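You operate a simulated robot arm through the tools that you are given. There is no shell and no other tool. Be economical: measure what you need, move in short steps, check, and stop when the job is done.

You are at the controls of a simulated robot arm. One attempt, no reset.

JOB
Put the green collar from the landing table on top of the brown bolt carton there and the white collar on top of the iron lap.

Only the result counts: the job must be done as asked and must still hold three seconds after the hand-in. Knocking over, shifting, dropping, spilling or breaking anything else fails it.

ROBOT AND FRAMES
A 7-joint arm with a two-finger parallel gripper, fixed in place. Base frame: the origin is at the foot of the arm, x ahead of it, y to its left, z up. Readings come in mm, degrees, newtons and seconds.
With the tool pointing down near the work surface it reaches from about 220 to 580 mm from the base axis. Its first joint turns from -66.0 to 66.0 degrees. Payload 2.5 kg.
The tool frame sits at the grasp point between the pads (the TCP): z along the fingers, y along the line on which they close. The tips reach 23 mm beyond it. The gripper opens to 94 mm. The fingers are 38 mm wide and 10 mm thick; the gripper's body (54 by 96 mm) begins 39 mm behind the TCP.
Orientation is that of the tool frame in the base frame, as [roll, pitch, yaw] about the fixed x, y, z axes, in that order (R = Rz(yaw) Ry(pitch) Rx(roll)). With the fingers straight down and closing along the base's y, the tool's x points along the base's -x, its y along +y and its z along -z.

CONTROLS
- The arm moves only by the tool move_arm. Its argument "series" is a list of rows, each an object of numbers (a shift or turn left out is 0, a gripper value left out holds the last): "dx", "dy", "dz": the shift along the base's x, y, z in mm; "ax", "ay", "az": the turn, a rotation vector about the base's x, y, z in degrees. In form: [{"dx": .., "dy": .., "dz": .., "ax": .., "ay": .., "az": ..}, ...]. A call has 1 to 12 rows; each row shifts and turns the commanded pose from where the row before left it. "fingers" is the gripper command, from -1 (shut) to 1 (fully open), values between in proportion, set as the call begins (left out, the last holds). Each row takes 0.2 s and may step no farther than 50 mm and 8.6 degrees from the row before; otherwise, or with a gripper value out of range, the whole call is refused. A pose out of reach is approached as far as the arm can. The call stops where the force on the tool passes 40 N (or 10 N more than at its start, if that is more) or the arm is blocked; 0.2 s more then pass. The fingers move at their own pace (about 108 mm/s each) and stop on an object; they squeeze with about 41 N. The grip force told is the motor's: it shows also when the fingers shut on nothing. Time passes only in rows, and 0.2 s behind the last, so rows that do not move let the fingers close. The reply holds the time, the measured pose of the TCP, the force on the tool along the base axes, the opening and the grip force, in the units named above and with some noise, and new pictures: "views" is both (left out), scene, wrist or none.
- Cameras (640 x 400 px; columns grow to the right, rows downward): "scene" is fixed at [130, -420.8, 541.9]; the picture's right is [0.84, -0.55, 0.00], its down [-0.38, -0.58, -0.72] and it looks along [0.39, 0.60, -0.70] (base axes); focal length 229 px, centre (320, 200). "wrist" rides on the gripper at [-39, 0, -44] in the tool frame; the picture's right is [0.00, -1.00, 0.00], its down [0.97, 0.00, -0.24] and it looks along [0.24, 0.00, 0.97] (tool axes); focal length 218 px, centre (320, 200).
- pixel_to_xyz(camera, pixels): there is no depth. For up to 12 entries [column, row, z] of the newest picture of that camera ("zoom" is the newest enlarged one), the place [x, y] in the base frame at which the ray of that pixel passes the height z, good to about 2 mm, but the place of the scene camera against the robot may be out by one fixed shift of up to 25 mm in any direction. No time passes.
- enlarge(camera, box): a new picture of the part [left, top, right, bottom] of that camera's present view, enlarged. No time passes.
- finish_job(): hands the job in; it is judged then, once.

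Work in short steps. Measure before you move; look again where a grasp or a placing could have gone wrong, and mend it. You have 60 turns and 120 pictures in all, those below and enlarged ones among them. Open the gripper and draw the arm clear of the work before you hand the job in, unless the task says otherwise; then end with one line.

The tools are called after "Emit:" by a JSON object that holds its "op" and its "data". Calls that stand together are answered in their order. move_arm: Moves the arm, as the interface text tells. Its arguments: {"type":"object","properties":{"series":{"type":"array","items":{"type":"object","properties":{"dx":{"type":"number"},"dy":{"type":"number"},"dz":{"type":"number"},"ax":{"type":"number"},"ay":{"type":"number"},"az":{"type":"number"}}}},"fingers":{"type":"number"},"views":{"type":"string","enum":["both","scene","wrist","none"]}},"required":["series"]} The other tools are called the same way: pixel_to_xyz (camera, pixels) gives the place at which the rays of pixels pass given heights; enlarge (camera, box) takes an enlarged picture of a part of a camera's view; finish_job () hands the job in.

At the start:

```text
t: 0.0
position: [390.3, 50.9, 341.0]
tcp_rot: [180.0, 0.0, -180.0]
force: [-1.4, -0.2, -0.3]
width: 93.8
grip_force: 0.0
```

scene: 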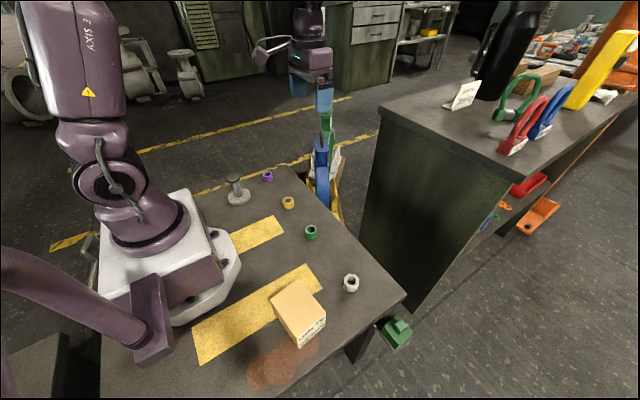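
wrist: 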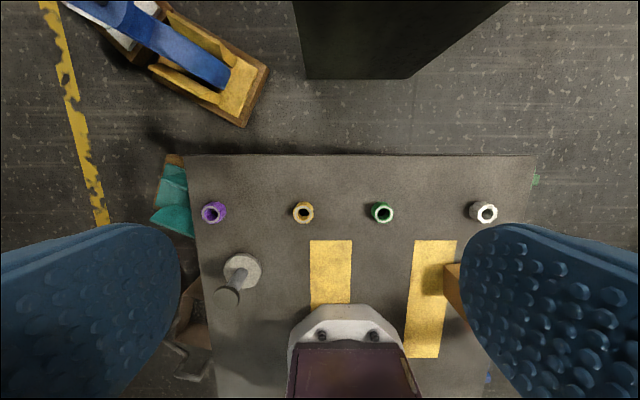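

I'll first enlarge the working areas to see the collars, the carton and the grey lap.

Emit:
{"op": "enlarge", "data": {"camera": "scene", "box": [200, 150, 420, 370]}}

Emit:
{"op": "enlarge", "data": {"camera": "wrist", "box": [180, 150, 540, 375]}}

Emit:
{"op": "pixel_to_xyz", "data": {"camera": "wrist", "pixels": [[214, 213, 15], [303, 212, 15], [382, 213, 15], [483, 212, 15], [242, 270, 5], [228, 296, 50], [445, 265, 50], [190, 160, 0], [536, 155, 0]]}}

Emit:
{"op": "pixel_to_xyz", "data": {"camera": "scene", "pixels": [[267, 177, 15], [288, 203, 15], [311, 232, 15], [350, 283, 15], [238, 198, 5], [233, 179, 50], [298, 281, 0], [297, 308, 50], [271, 298, 50], [298, 281, 50], [325, 318, 50]]}}

```text
1.82 times, centred on (310, 260) of scene
```

zoom: 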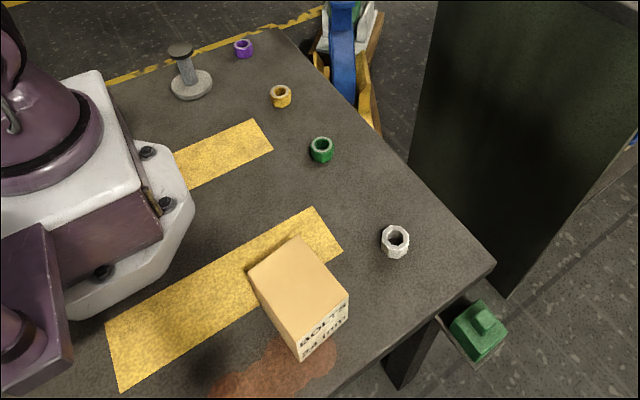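

```text
1.78 times, centred on (360, 262) of wrist
```

zoom: 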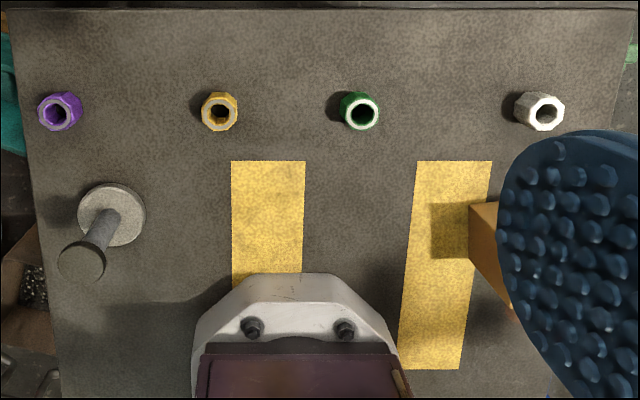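

```text
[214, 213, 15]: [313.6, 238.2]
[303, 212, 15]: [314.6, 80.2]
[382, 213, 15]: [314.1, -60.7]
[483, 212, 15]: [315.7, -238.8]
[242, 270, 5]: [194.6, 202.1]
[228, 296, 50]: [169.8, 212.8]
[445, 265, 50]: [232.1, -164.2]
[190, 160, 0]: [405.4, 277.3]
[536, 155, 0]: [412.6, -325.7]
```

```text
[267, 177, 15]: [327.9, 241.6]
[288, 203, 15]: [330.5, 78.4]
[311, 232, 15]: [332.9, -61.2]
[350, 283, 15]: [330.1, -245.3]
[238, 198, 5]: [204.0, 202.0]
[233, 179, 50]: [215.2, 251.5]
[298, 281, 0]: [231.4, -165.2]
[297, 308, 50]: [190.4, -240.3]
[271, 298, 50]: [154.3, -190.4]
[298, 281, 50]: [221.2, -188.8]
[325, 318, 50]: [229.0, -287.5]
```

The collars stand at x≈314 (green y≈-61, white y≈-239), and the lap at about (195,200) with its top near z≈83. I move over the green collar for a closer look.

Emit:
{"op": "move_arm", "data": {"series": [{"dx": -16, "dy": -23, "dz": -35}, {"dx": -15, "dy": -22, "dz": -35}, {"dx": -15, "dy": -22, "dz": -35}, {"dx": -15, "dy": -22, "dz": -35}, {"dx": -15, "dy": -22, "dz": -31}, {}], "fingers": 1}}

```text
t: 1.4
position: [314.5, -59.8, 168.5]
tcp_rot: [180.0, -0.1, 179.9]
force: [-0.5, 0.7, 0.1]
width: 94.0
grip_force: 0.1
```

scene: 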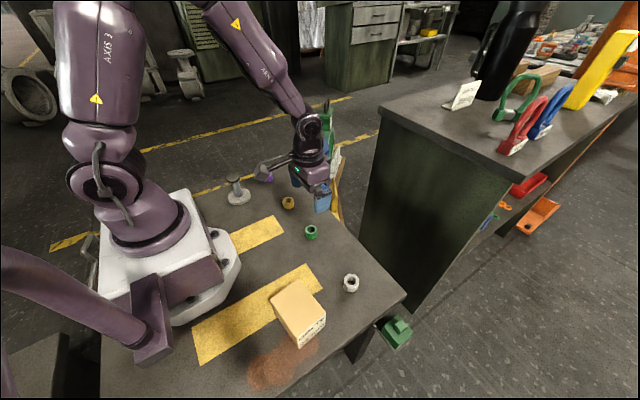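
wrist: 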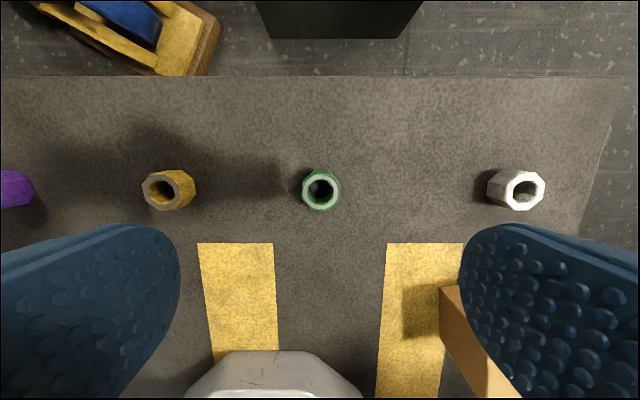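

Green now shows its top at about (321,187); I enlarge it to measure size, height and the direction of its flats.

Emit:
{"op": "enlarge", "data": {"camera": "wrist", "box": [280, 160, 360, 210]}}

Emit:
{"op": "enlarge", "data": {"camera": "wrist", "box": [460, 155, 556, 215]}}

Emit:
{"op": "enlarge", "data": {"camera": "scene", "box": [260, 210, 372, 350]}}

```text
8.00 times, centred on (320, 185) of wrist
```

zoom: 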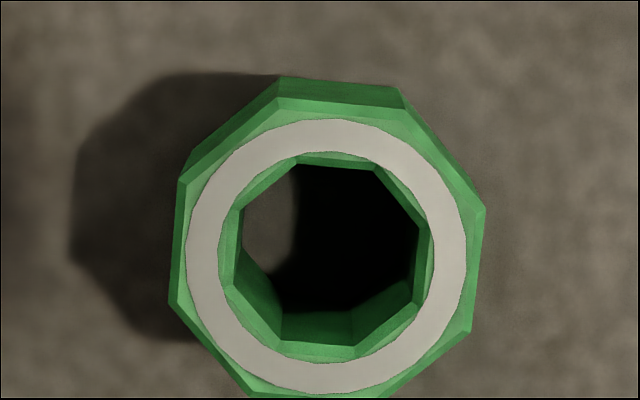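

```text
6.67 times, centred on (508, 185) of wrist
```

zoom: 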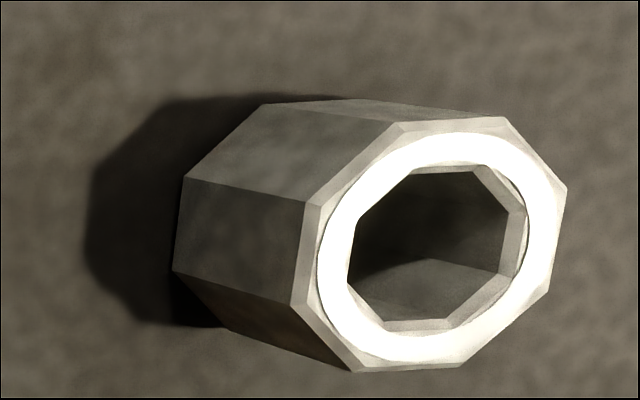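

```text
2.86 times, centred on (316, 280) of scene
```

zoom: 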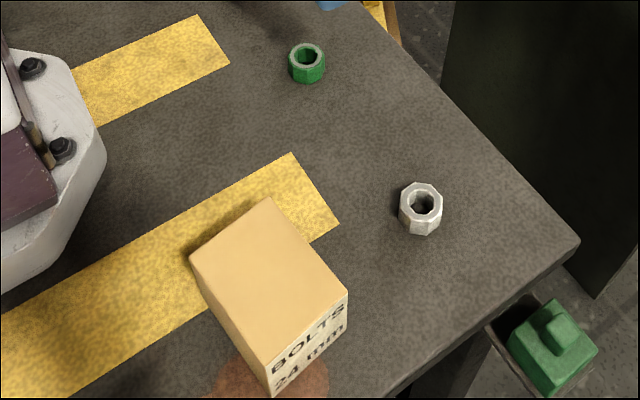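

Green collar: flats turned about -6°, height ≈21 mm, centre ≈(314,-60). Before grasping, I look at the carton and white collar from above them.

Emit:
{"op": "move_arm", "data": {"series": [{"dx": -12, "dy": -41, "dz": 20}, {"dx": -12, "dy": -41, "dz": 20}, {"dx": -12, "dy": -41, "dz": 20}, {"dx": -12, "dy": -42, "dz": 20}, {}], "views": "wrist"}}

```text
t: 2.6
position: [262.0, -221.6, 248.0]
tcp_rot: [179.9, 0.0, -180.0]
force: [0.6, -0.6, 0.3]
width: 94.1
grip_force: 0.2
```

wrist: 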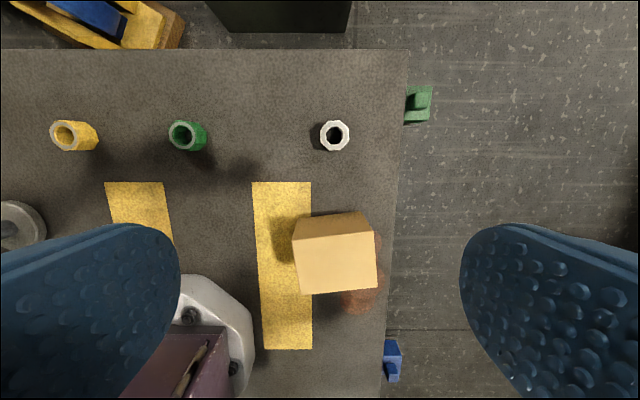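

Emit:
{"op": "enlarge", "data": {"camera": "wrist", "box": [256, 200, 416, 300]}}

Emit:
{"op": "enlarge", "data": {"camera": "wrist", "box": [294, 110, 374, 160]}}

Emit:
{"op": "pixel_to_xyz", "data": {"camera": "wrist", "pixels": [[365, 213, 0], [299, 217, 0], [375, 233, 60], [293, 238, 60], [299, 295, 60], [378, 288, 60], [375, 233, 80], [293, 238, 80], [299, 295, 80], [378, 288, 80], [335, 135, 21]]}}

```text
4.00 times, centred on (336, 250) of wrist
```

zoom: 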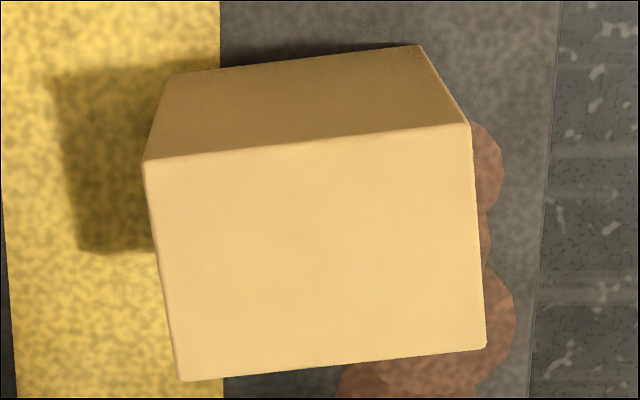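

```text
8.00 times, centred on (334, 135) of wrist
```

zoom: 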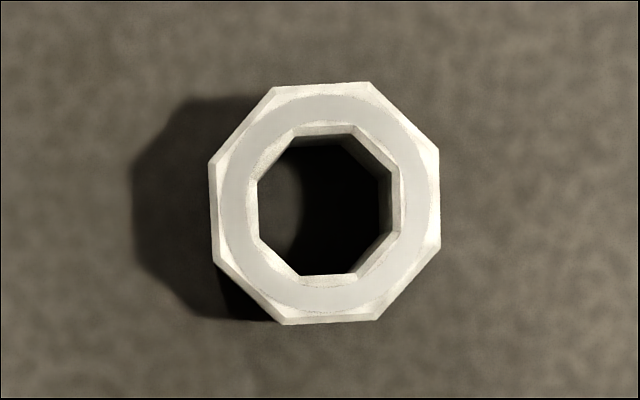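

```text
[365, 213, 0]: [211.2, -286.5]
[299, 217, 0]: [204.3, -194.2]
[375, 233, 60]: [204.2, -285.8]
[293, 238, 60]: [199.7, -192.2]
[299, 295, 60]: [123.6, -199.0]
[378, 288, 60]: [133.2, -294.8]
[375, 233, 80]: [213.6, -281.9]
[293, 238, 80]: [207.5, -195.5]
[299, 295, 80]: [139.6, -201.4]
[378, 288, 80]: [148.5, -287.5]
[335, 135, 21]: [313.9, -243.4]
```

I refine the carton's height by comparing its bottom and top back corners.

Emit:
{"op": "pixel_to_xyz", "data": {"camera": "wrist", "pixels": [[360.5, 211.2, 0], [299, 218.5, 0], [373, 230.8, 70], [291.8, 240.2, 70], [373, 230.8, 75], [291.8, 240.2, 75], [301, 295.2, 75], [377.8, 286.8, 75], [373, 230.8, 80], [291.8, 240.2, 80], [334.5, 135.2, 22], [187, 135, 22]]}}

```text
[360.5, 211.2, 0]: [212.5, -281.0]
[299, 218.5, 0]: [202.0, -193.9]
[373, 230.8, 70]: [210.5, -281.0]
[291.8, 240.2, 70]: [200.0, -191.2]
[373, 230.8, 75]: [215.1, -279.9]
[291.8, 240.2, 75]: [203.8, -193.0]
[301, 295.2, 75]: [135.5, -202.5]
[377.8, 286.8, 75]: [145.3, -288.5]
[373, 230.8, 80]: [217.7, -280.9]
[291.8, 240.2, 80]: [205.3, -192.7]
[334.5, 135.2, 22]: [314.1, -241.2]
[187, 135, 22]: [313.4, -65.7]
```

Carton top is about z=74, centre (174,-241). I go back over the green collar, turned -6° to its flats, at z≈95.

Emit:
{"op": "move_arm", "data": {"series": [{"dx": 10, "dy": 33, "dz": -15, "az": -3}, {"dx": 10, "dy": 33, "dz": -35, "az": -3}, {"dx": 9, "dy": 33, "dz": -35}, {"dx": 9, "dy": 33, "dz": -35}, {"dx": 10, "dy": 32.5, "dz": -35}, {}, {}], "views": "wrist"}}

```text
t: 4.2
position: [307.9, -61.8, 93.2]
tcp_rot: [180.0, -0.1, 174.0]
force: [-0.1, 0.5, -0.5]
width: 94.1
grip_force: 0.1
```

wrist: 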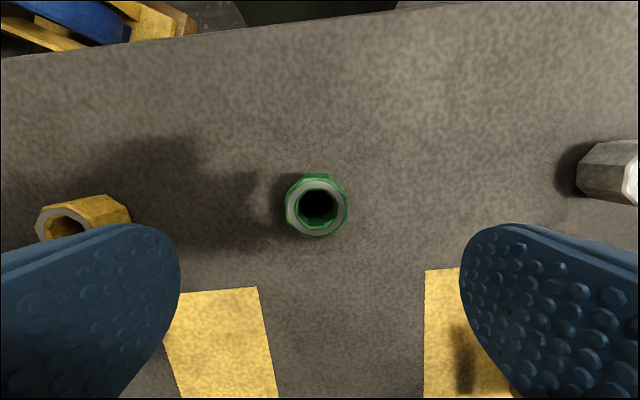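

Emit:
{"op": "pixel_to_xyz", "data": {"camera": "wrist", "pixels": [[316.5, 208, 22], [288, 207, 22], [347, 207, 22], [316, 180, 22], [316, 236, 22]]}}

Emit:
{"op": "enlarge", "data": {"camera": "wrist", "box": [264, 165, 376, 245]}}

```text
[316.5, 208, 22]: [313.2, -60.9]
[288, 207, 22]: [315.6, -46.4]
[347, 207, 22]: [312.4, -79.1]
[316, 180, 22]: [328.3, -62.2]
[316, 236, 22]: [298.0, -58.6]
```

```text
5.00 times, centred on (320, 205) of wrist
```

zoom: 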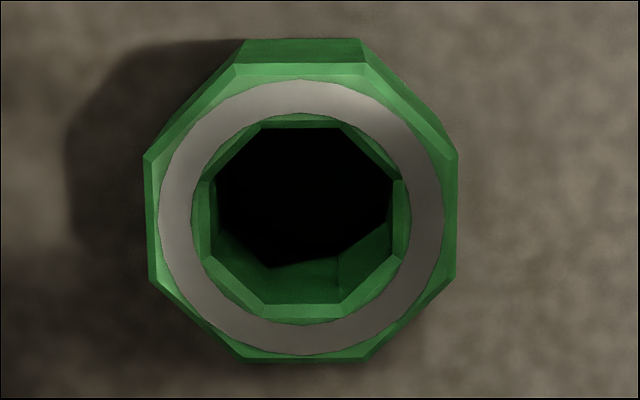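

Flats are aligned and the centre is (313.5,-61.5), so I shift +5.5 in x and descend to about z=32.

Emit:
{"op": "move_arm", "data": {"series": [{"dx": 5.5, "dz": -15}, {"dz": -20}, {"dz": -20}, {}, {}], "views": "wrist"}}

```text
t: 5.4
position: [314.7, -59.0, 39.2]
tcp_rot: [180.0, -0.1, 174.1]
force: [0.2, -0.4, 0.1]
width: 94.1
grip_force: 0.1
```

wrist: 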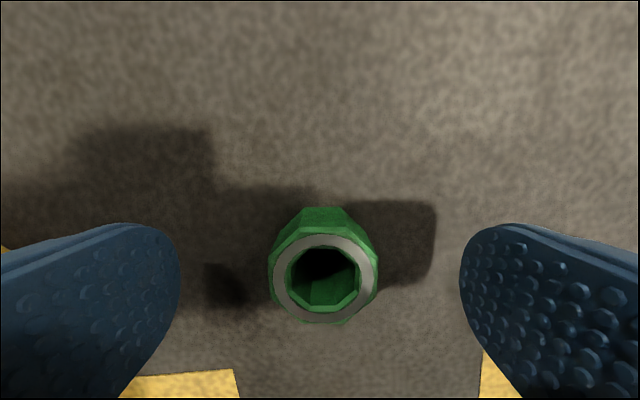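

Collar is centred between the fingers to ~1.5 mm; I correct slightly, go down 9 mm, then close.

Emit:
{"op": "move_arm", "data": {"series": [{"dx": -1.5, "dy": -1.5, "dz": -9}, {}, {}], "views": "none"}}

Emit:
{"op": "move_arm", "data": {"series": [{}, {}, {}, {}], "fingers": -1, "views": "wrist"}}

```text
t: 6.2
position: [315.3, -61.5, 29.5]
tcp_rot: [-180.0, 0.0, 174.0]
force: [-0.7, -0.5, -0.1]
width: 94.1
grip_force: 0.0
```

```text
t: 7.2
position: [315.7, -61.0, 29.6]
tcp_rot: [-179.9, 0.0, 174.0]
force: [-0.6, 1.0, 6.8]
width: 33.3
grip_force: 41.2
```

wrist: 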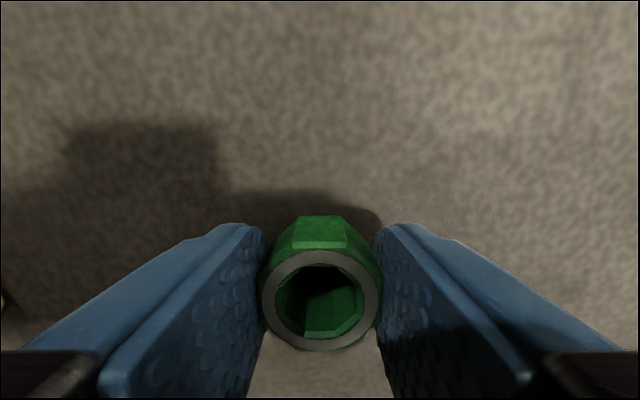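

Held at 33.3 mm. I lift straight up and check the hold.

Emit:
{"op": "move_arm", "data": {"series": [{"dz": 20}, {"dz": 35}, {"dz": 35}, {"dz": 40}, {}], "views": "wrist"}}

```text
t: 8.4
position: [320.8, -62.8, 160.0]
tcp_rot: [180.0, 0.0, 174.0]
force: [0.9, 0.0, -1.3]
width: 33.5
grip_force: 41.1
```

wrist: 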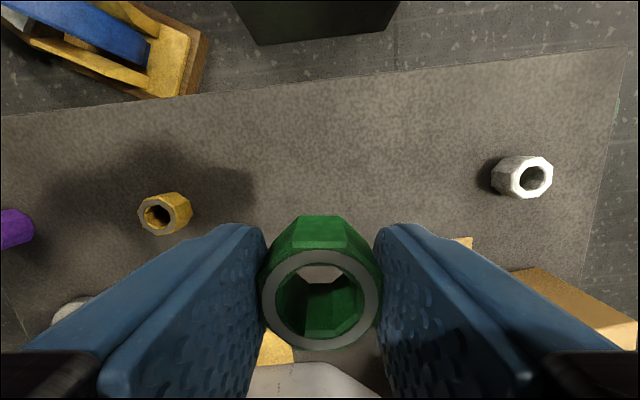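

Green is firmly held. I carry it over the carton at z≈160.

Emit:
{"op": "move_arm", "data": {"series": [{"dx": -29, "dy": -35}, {"dx": -29, "dy": -35}, {"dx": -29, "dy": -36}, {"dx": -29, "dy": -36}, {"dx": -29, "dy": -36}, {}, {}]}}

```text
t: 10.0
position: [175.0, -240.8, 162.4]
tcp_rot: [-179.9, 0.0, 174.0]
force: [-0.8, -1.1, -2.4]
width: 33.5
grip_force: 41.0
```

scene: 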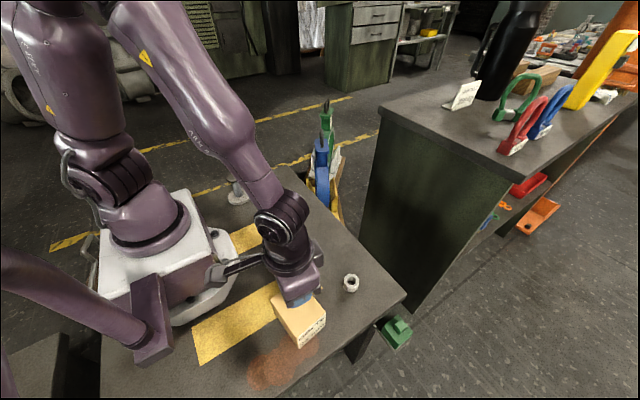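
wrist: 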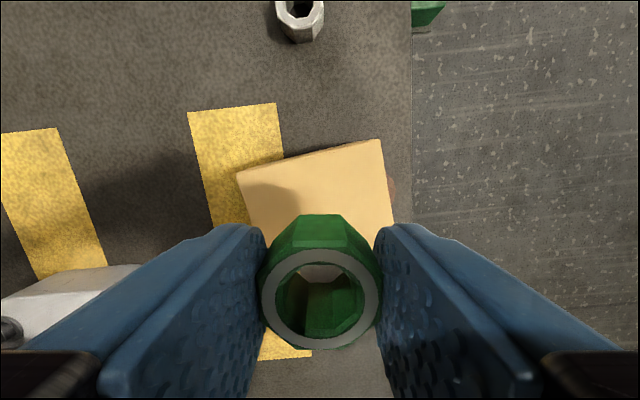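

I verify the carton's position from the visible top back corners (237,174) and (380,139).

Emit:
{"op": "pixel_to_xyz", "data": {"camera": "wrist", "pixels": [[237, 174, 74], [380, 139, 74], [394, 222, 74]]}}

```text
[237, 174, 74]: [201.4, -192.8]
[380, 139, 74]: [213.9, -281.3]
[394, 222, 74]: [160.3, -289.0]
```

Carton confirmed. Contact should be at TCP z≈103; I go down to ~111 first.

Emit:
{"op": "move_arm", "data": {"series": [{"dz": -20}, {"dz": -20}, {"dz": -11}, {}, {}]}}

```text
t: 11.2
position: [173.9, -240.2, 111.8]
tcp_rot: [179.9, 0.0, 174.0]
force: [0.1, 0.4, -1.6]
width: 33.4
grip_force: 40.7
```

scene: 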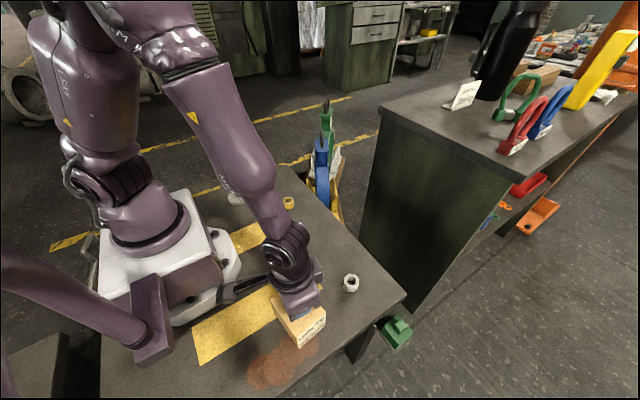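
wrist: 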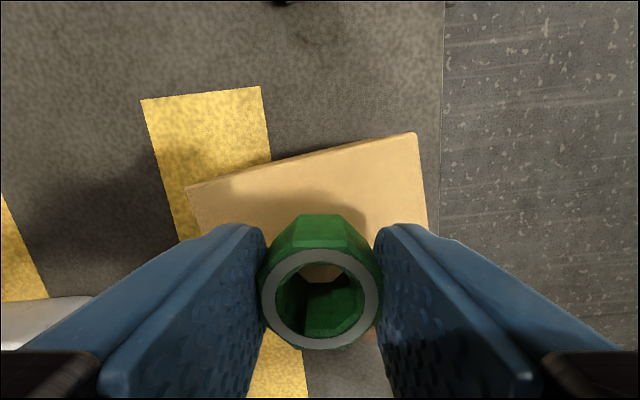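

Now small steps down with force watch.

Emit:
{"op": "move_arm", "data": {"series": [{"dz": -2}, {"dz": -2}, {"dz": -2}, {}], "views": "none"}}

```text
t: 12.2
position: [173.3, -239.8, 105.3]
tcp_rot: [179.9, 0.0, 174.0]
force: [-2.2, 1.3, 4.9]
width: 33.7
grip_force: 40.8
```

Emit:
{"op": "move_arm", "data": {"series": [{"dz": -0.7}, {}], "views": "wrist"}}

```text
t: 13.0
position: [173.9, -239.5, 104.1]
tcp_rot: [180.0, 0.0, 174.0]
force: [-0.4, 0.3, 5.5]
width: 33.2
grip_force: 40.4
stopped in row 2: the force on the tool passed its limit (the readings are from after the stop); the commanded pose is now the measured one
```

wrist: 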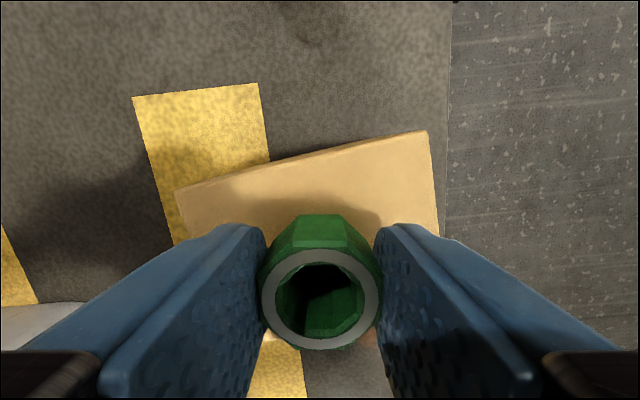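

Contact has been made (force stop, collar seated on the carton). I open the fingers and then rise.

Emit:
{"op": "move_arm", "data": {"series": [{}, {}, {}], "fingers": 0.2, "views": "wrist"}}

```text
t: 13.8
position: [173.5, -240.5, 105.5]
tcp_rot: [-180.0, 0.0, 173.9]
force: [-0.4, 0.5, -0.5]
width: 56.4
grip_force: 0.1
```

wrist: 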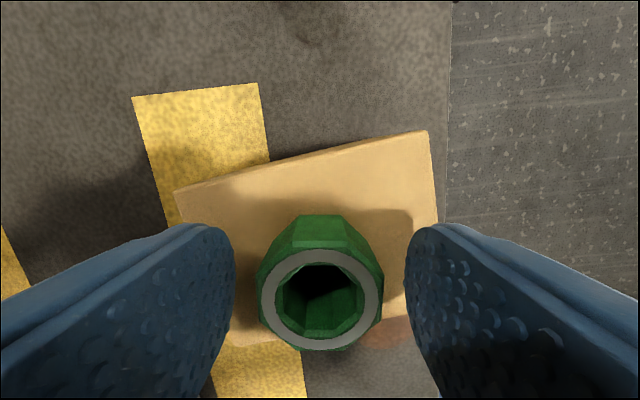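

Released cleanly; I rise straight up and move toward the white collar while checking.

Emit:
{"op": "move_arm", "data": {"series": [{"dz": 10}, {"dz": 30}, {"dz": 40}, {"dz": 20}, {}], "views": "wrist"}}

Emit:
{"op": "move_arm", "data": {"series": [{"dx": 47, "dz": 0, "az": 3}, {"dx": 47, "az": 3}, {"dx": 46, "dz": -30, "az": 2}, {"dz": -40}, {}, {}], "fingers": 1}}

```text
t: 15.0
position: [173.5, -237.8, 204.0]
tcp_rot: [-180.0, 0.0, 174.0]
force: [0.3, 0.0, 0.3]
width: 56.4
grip_force: 0.0
```

wrist: 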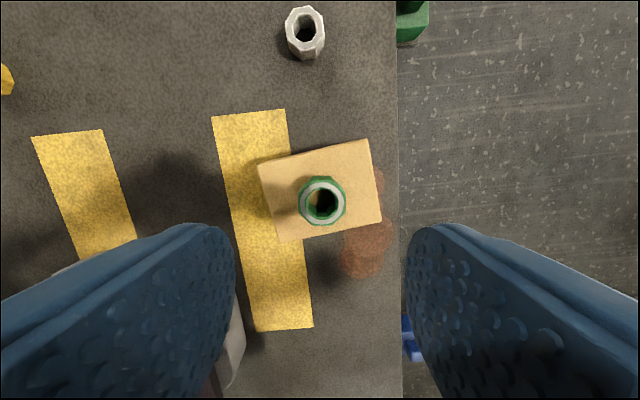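

```text
refused: row 3 steps farther than a row can; nothing moved
```

Green sits well centred on the carton. I redo the refused move to the white collar with shorter rows, turning +8° for its flats.

Emit:
{"op": "move_arm", "data": {"series": [{"dx": 47, "az": 3}, {"dx": 47, "az": 3}, {"dx": 46, "az": 2}, {"dz": -35}, {"dz": -40}, {"dz": -30}, {}, {}], "fingers": 1, "views": "wrist"}}

```text
t: 16.8
position: [316.9, -241.2, 99.7]
tcp_rot: [-179.9, 0.0, -178.0]
force: [0.2, -0.2, -1.1]
width: 94.2
grip_force: 0.0
```

wrist: 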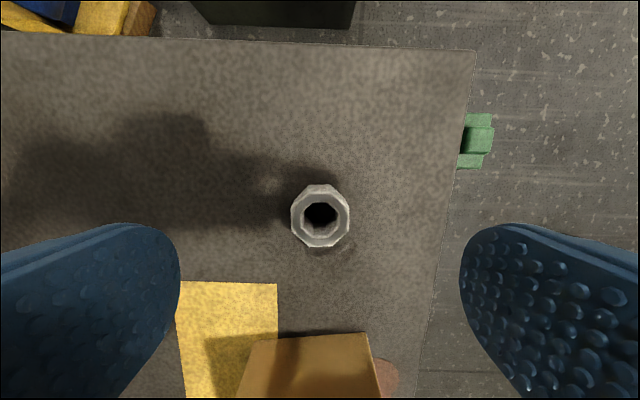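

Emit:
{"op": "enlarge", "data": {"camera": "wrist", "box": [264, 175, 376, 255]}}

Emit:
{"op": "pixel_to_xyz", "data": {"camera": "wrist", "pixels": [[320.5, 215, 22], [292, 215, 22], [350, 215, 22]]}}

```text
5.00 times, centred on (320, 215) of wrist
```

zoom: 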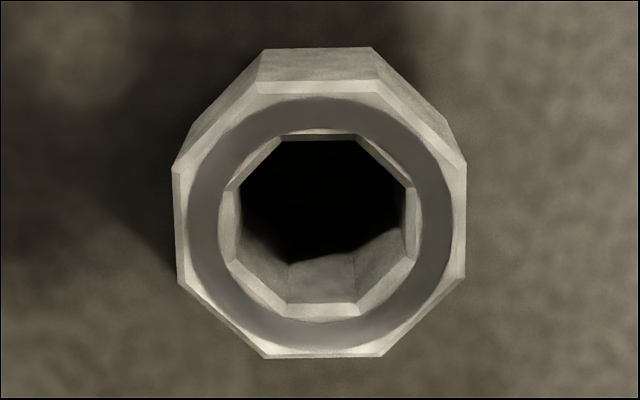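

```text
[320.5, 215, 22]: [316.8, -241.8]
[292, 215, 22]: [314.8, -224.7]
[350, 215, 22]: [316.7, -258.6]
```

White is aligned and centred at (316,-241.5). I descend to ~z=40, then 31.

Emit:
{"op": "move_arm", "data": {"series": [{"dx": -0.5, "dz": -20}, {"dz": -20}, {"dz": -19}, {}, {}], "views": "wrist"}}

```text
t: 18.0
position: [316.0, -240.1, 40.3]
tcp_rot: [180.0, 0.0, -177.9]
force: [-0.5, 0.2, -0.2]
width: 93.9
grip_force: 0.0
```

wrist: 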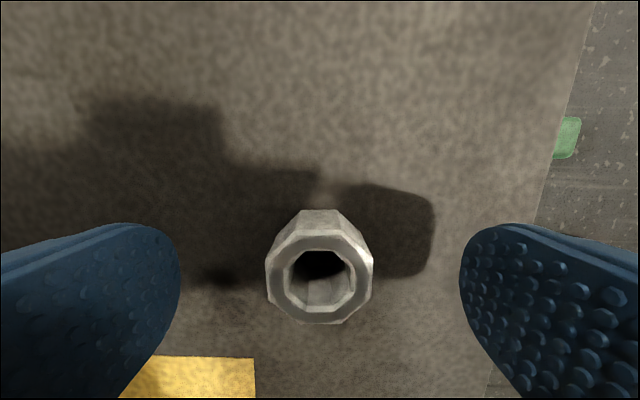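

Well centred at (319,280). Down 10 mm, then close.

Emit:
{"op": "move_arm", "data": {"series": [{"dz": -10}, {}, {}], "views": "none"}}

Emit:
{"op": "move_arm", "data": {"series": [{}, {}, {}, {}], "fingers": -1, "views": "none"}}

Emit:
{"op": "move_arm", "data": {"series": [{"dz": 20}, {"dz": 40}, {"dz": 45}, {"dz": 45}, {"dz": 20}, {}], "views": "wrist"}}

```text
t: 18.8
position: [315.6, -241.1, 30.3]
tcp_rot: [180.0, 0.1, -178.1]
force: [-0.3, 0.7, -0.1]
width: 93.9
grip_force: 0.0
```

```text
t: 19.8
position: [315.1, -240.2, 29.8]
tcp_rot: [180.0, 0.0, -178.0]
force: [0.6, -0.6, -0.3]
width: 33.1
grip_force: 41.1
```

```text
t: 21.2
position: [313.6, -242.1, 199.4]
tcp_rot: [180.0, 0.0, -178.0]
force: [-0.1, -0.1, -1.2]
width: 33.4
grip_force: 40.5
```

wrist: 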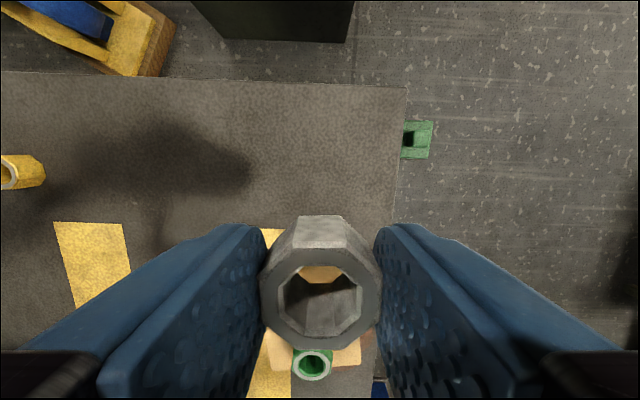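

White held. I carry it across at z≈200 to a viewing spot ahead of the lap, (280,200).

Emit:
{"op": "move_arm", "data": {"series": [{"dx": 0, "dy": 44}, {"dy": 44}, {"dy": 44}, {"dy": 44}, {"dy": 44}, {"dx": -6, "dy": 44}, {"dx": -6, "dy": 44}, {"dx": -6, "dy": 44}, {"dx": -8, "dy": 44}, {"dx": -8, "dy": 44}, {}, {}]}}

```text
t: 23.8
position: [275.7, 200.5, 198.5]
tcp_rot: [-179.9, 0.1, -177.9]
force: [0.6, -0.8, -0.9]
width: 33.5
grip_force: 40.8
```

scene: 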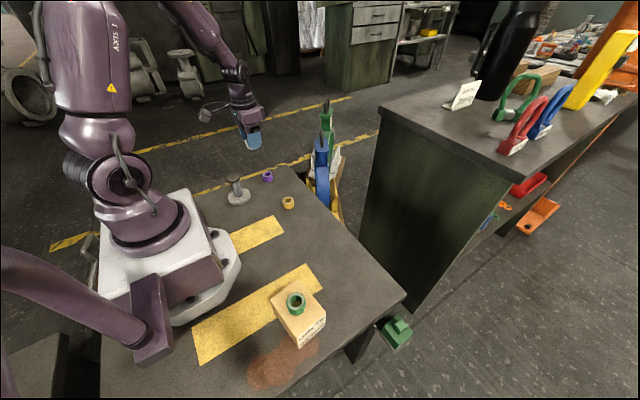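
wrist: 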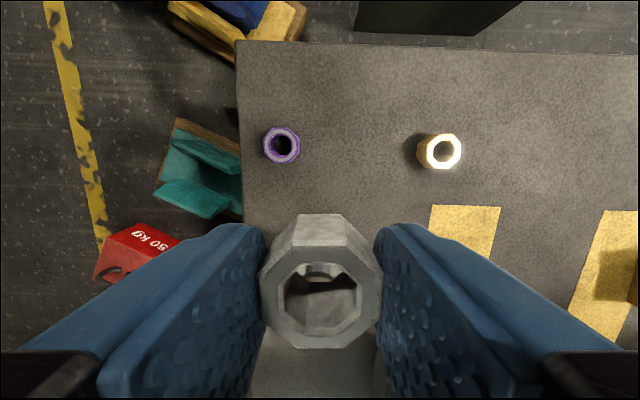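

The lap is hidden behind the held collar; going directly above it (collar bottom at ~168, well clear) should bring it into view near row 200.

Emit:
{"op": "move_arm", "data": {"series": [{"dx": -40}, {"dx": -45}, {}, {}], "views": "wrist"}}

```text
t: 24.8
position: [189.6, 199.9, 202.2]
tcp_rot: [-180.0, 0.0, -178.0]
force: [-0.1, -0.6, -0.8]
width: 33.6
grip_force: 40.9
```

wrist: 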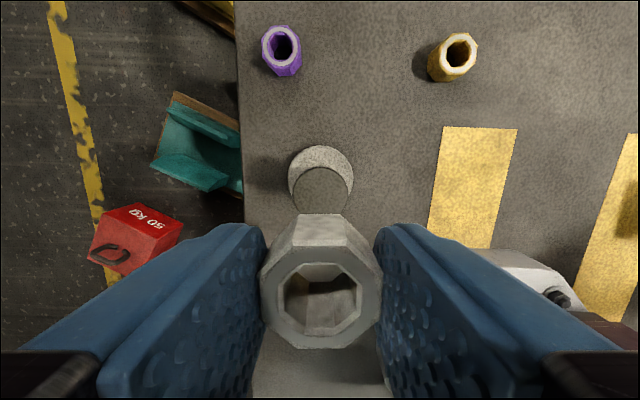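

Emit:
{"op": "enlarge", "data": {"camera": "wrist", "box": [264, 140, 376, 220]}}

Emit:
{"op": "pixel_to_xyz", "data": {"camera": "wrist", "pixels": [[321, 195, 75], [321, 195, 85], [321, 195, 95], [321, 179, 8], [321, 179, 15], [293, 194, 85], [349, 194, 85], [288, 179, 8], [354, 179, 8], [321, 167, 85]]}}

```text
5.00 times, centred on (320, 180) of wrist
```

zoom: 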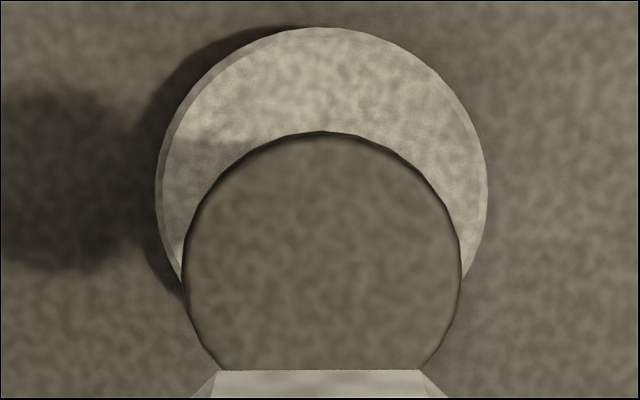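

```text
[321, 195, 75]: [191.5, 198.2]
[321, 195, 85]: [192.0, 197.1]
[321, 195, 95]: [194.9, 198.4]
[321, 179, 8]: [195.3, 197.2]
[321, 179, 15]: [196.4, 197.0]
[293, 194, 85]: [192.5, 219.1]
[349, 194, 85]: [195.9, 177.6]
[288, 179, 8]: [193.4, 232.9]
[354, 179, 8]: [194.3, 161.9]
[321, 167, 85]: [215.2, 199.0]
```

Lap top: centre ≈(194,198), radius ≈20 mm, height ≈85; column agrees with the collar (320 vs 321). I move +4.3 in x, down to z≈160, and recheck.

Emit:
{"op": "move_arm", "data": {"series": [{"dx": 4.3, "dz": -20}, {"dz": -22}, {}, {}], "views": "wrist"}}

Emit:
{"op": "enlarge", "data": {"camera": "wrist", "box": [256, 140, 384, 220]}}

Emit:
{"op": "enlarge", "data": {"camera": "scene", "box": [190, 130, 302, 210]}}

```text
t: 25.8
position: [199.6, 200.8, 158.8]
tcp_rot: [-180.0, -0.1, -178.1]
force: [0.4, 0.3, -1.3]
width: 33.1
grip_force: 41.3
```

wrist: 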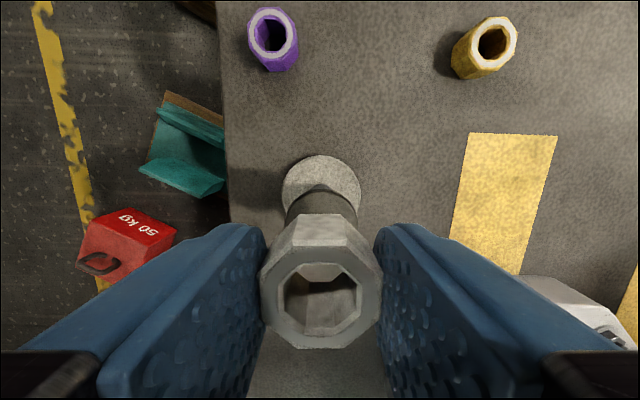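

```text
5.00 times, centred on (320, 180) of wrist
```

zoom: 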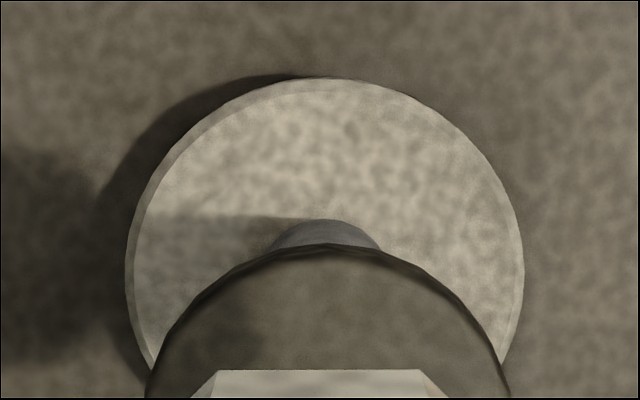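

```text
5.00 times, centred on (246, 170) of scene
```

zoom: 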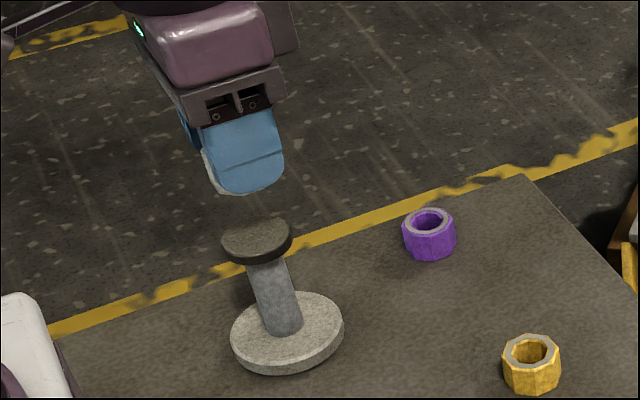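

The TCP drifted to x=199.6; the lap centre works out ~5 mm back (x≈194.5), top z≈87. I correct x and dy -0.7 at this height first.

Emit:
{"op": "move_arm", "data": {"series": [{"dx": -5, "dy": -0.7}, {}, {}], "views": "wrist"}}

Emit:
{"op": "enlarge", "data": {"camera": "wrist", "box": [256, 140, 384, 220]}}

```text
t: 26.6
position: [194.1, 201.4, 159.1]
tcp_rot: [-180.0, 0.0, -178.0]
force: [0.1, 0.0, -1.4]
width: 33.5
grip_force: 41.0
```

wrist: 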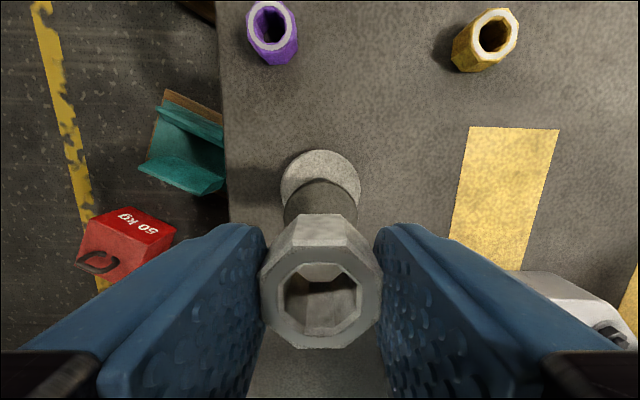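

```text
5.00 times, centred on (320, 180) of wrist
```

zoom: 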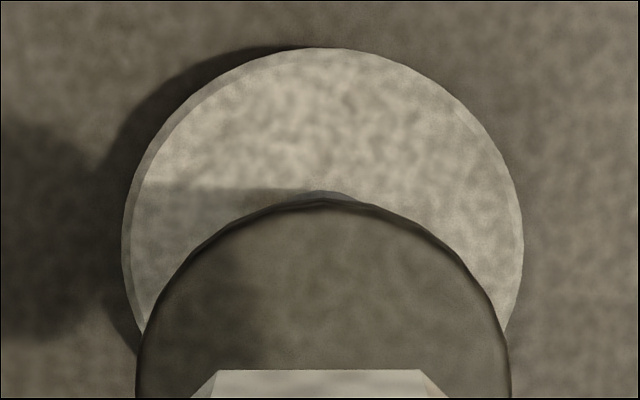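

Now the lap centre lies exactly under the TCP (row 218, col 321). I descend to z≈127 and check the readings.

Emit:
{"op": "move_arm", "data": {"series": [{"dz": -16}, {"dz": -16}, {}, {}]}}

```text
t: 27.6
position: [193.1, 199.9, 125.8]
tcp_rot: [180.0, 0.1, -178.0]
force: [-1.0, -0.2, -1.3]
width: 33.3
grip_force: 40.9
```

scene: 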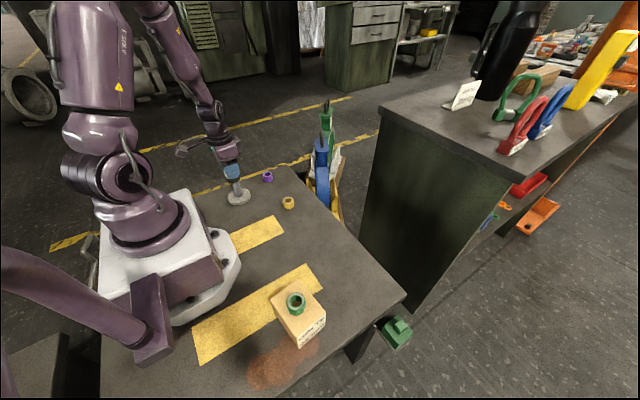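
wrist: 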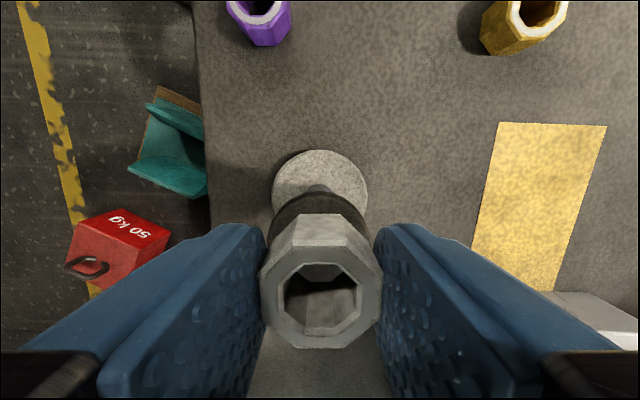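

Emit:
{"op": "enlarge", "data": {"camera": "scene", "box": [204, 145, 268, 215]}}

Emit:
{"op": "enlarge", "data": {"camera": "wrist", "box": [256, 145, 384, 225]}}

```text
5.71 times, centred on (236, 180) of scene
```

zoom: 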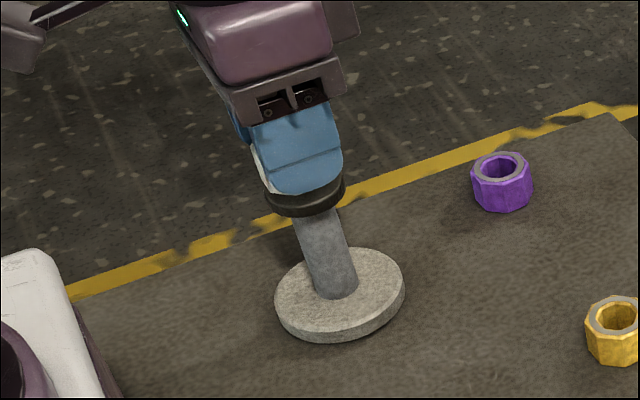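

```text
5.00 times, centred on (320, 185) of wrist
```

zoom: 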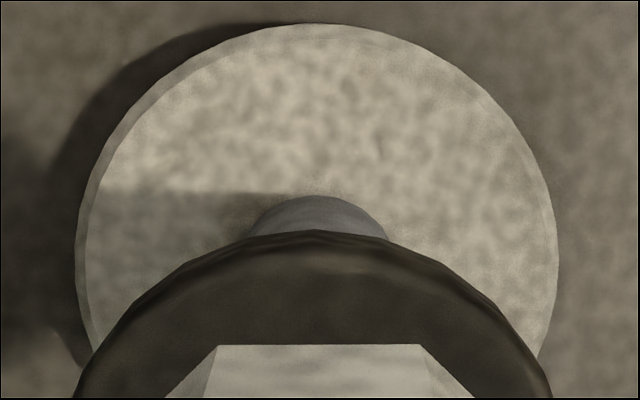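

Small residual ≈1 mm in x and 0.4 mm in y; I correct that and lower gently to contact (expected z≈117).

Emit:
{"op": "move_arm", "data": {"series": [{"dx": 1, "dy": 0.4, "dz": -2}, {"dz": -2}, {"dz": -1}, {}, {}], "views": "none"}}

Emit:
{"op": "move_arm", "data": {"series": [{"dz": -1}, {"dz": -1}, {}], "views": "none"}}

```text
t: 28.8
position: [197.0, 199.2, 122.4]
tcp_rot: [-179.9, 0.1, -178.0]
force: [0.4, -0.2, -0.8]
width: 33.1
grip_force: 41.0
```

```text
t: 29.6
position: [195.3, 199.4, 119.2]
tcp_rot: [-180.0, 0.1, -178.1]
force: [-0.5, -5.3, 20.2]
width: 33.1
grip_force: 40.7
```

Contact at z≈119 (20 N up). I look before releasing.

Emit:
{"op": "move_arm", "data": {"series": [{"dz": 0.5}]}}

Emit:
{"op": "enlarge", "data": {"camera": "scene", "box": [204, 145, 268, 215]}}

Emit:
{"op": "enlarge", "data": {"camera": "wrist", "box": [256, 145, 384, 225]}}

```text
t: 30.0
position: [195.5, 198.8, 120.3]
tcp_rot: [179.9, 0.1, -178.0]
force: [0.6, 1.0, 2.1]
width: 33.3
grip_force: 40.8
```

scene: 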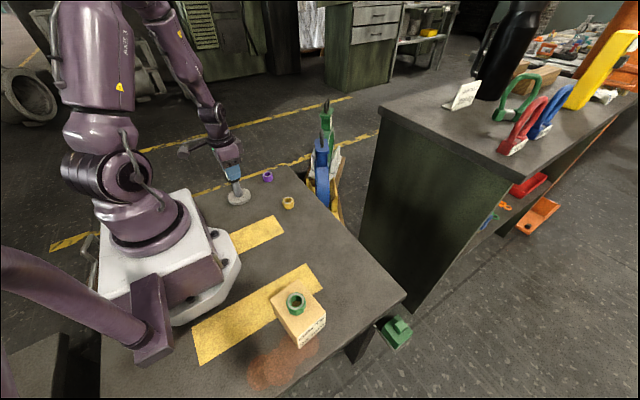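
wrist: 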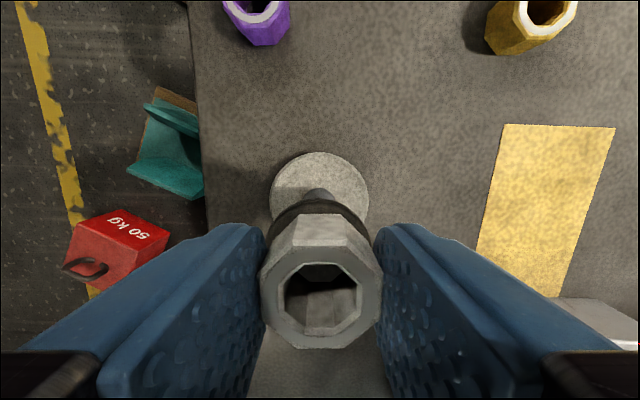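

```text
5.71 times, centred on (236, 180) of scene
```

zoom: 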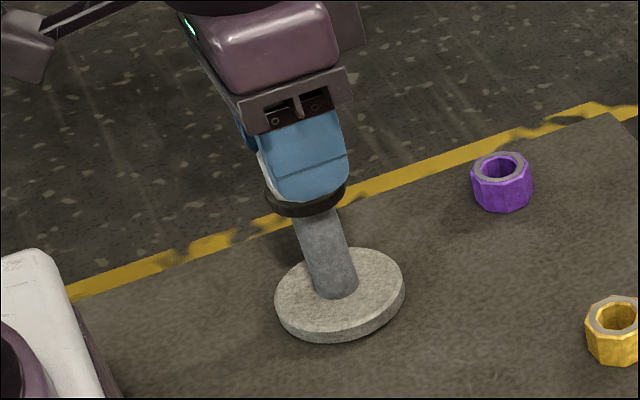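

```text
5.00 times, centred on (320, 185) of wrist
```

zoom: 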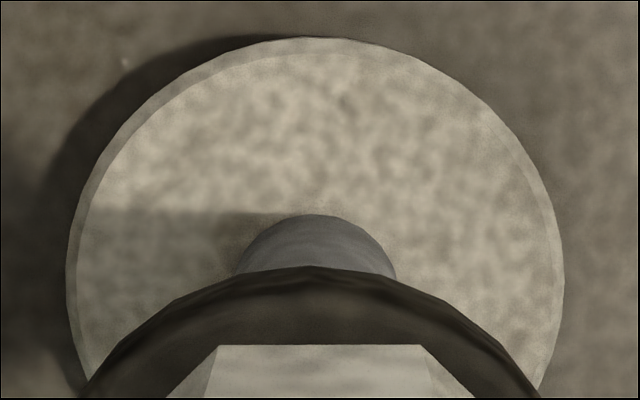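

Seated and centred within ~1 mm; I release.

Emit:
{"op": "move_arm", "data": {"series": [{}, {}, {}], "fingers": 0.2, "views": "wrist"}}

```text
t: 30.8
position: [194.8, 198.2, 120.4]
tcp_rot: [-180.0, 0.0, -178.0]
force: [0.1, -0.5, 0.5]
width: 56.2
grip_force: 0.0
```

wrist: 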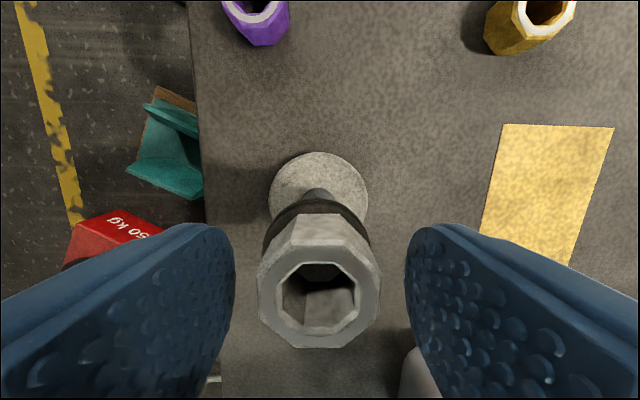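

The white collar stands free on the lap. I rise straight up and draw clear forward.

Emit:
{"op": "move_arm", "data": {"series": [{"dz": 10}, {"dz": 25}, {"dz": 40}, {"dz": 40}, {"dx": 30, "dy": -30}, {"dx": 30, "dy": -30}, {"dx": 30, "dy": -30}, {"dx": 30, "dy": -30}, {}]}}

Emit:
{"op": "enlarge", "data": {"camera": "scene", "box": [204, 150, 364, 350]}}

```text
t: 32.8
position: [313.8, 79.8, 234.8]
tcp_rot: [180.0, 0.1, -177.8]
force: [-0.3, -0.1, 0.1]
width: 56.5
grip_force: 0.0
```

scene: 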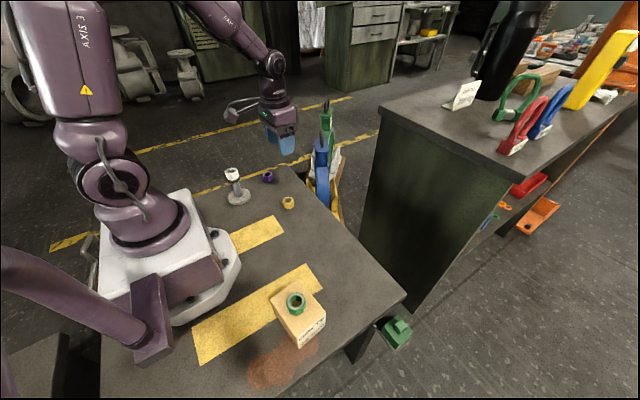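
wrist: 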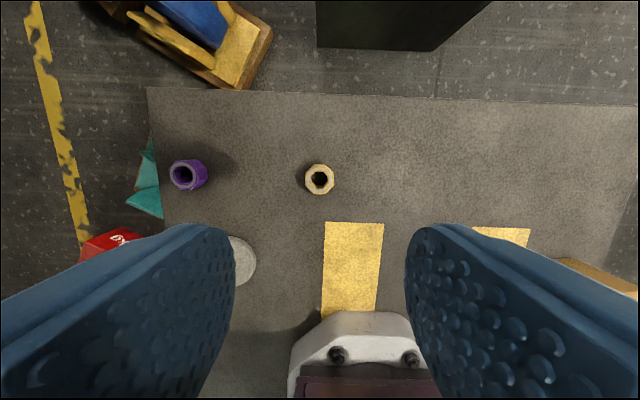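

```text
2.00 times, centred on (284, 250) of scene
```

zoom: 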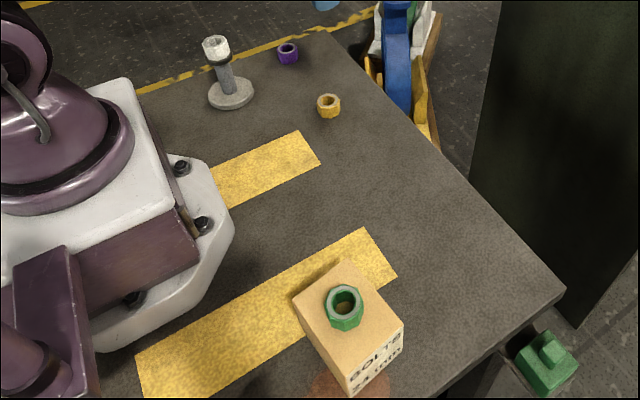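

Both collars are in place: green at (297,303) on the carton, white at (232,175) on the lap. The gripper is open and clear of the work, so I hand in.

Emit:
{"op": "finish_job", "data": {}}

```text
The job is handed in.
```

The green collar is on the brown bolt carton and the white collar is on the iron lap. Nothing else was disturbed that I could see in the last pictures before the hand-in.
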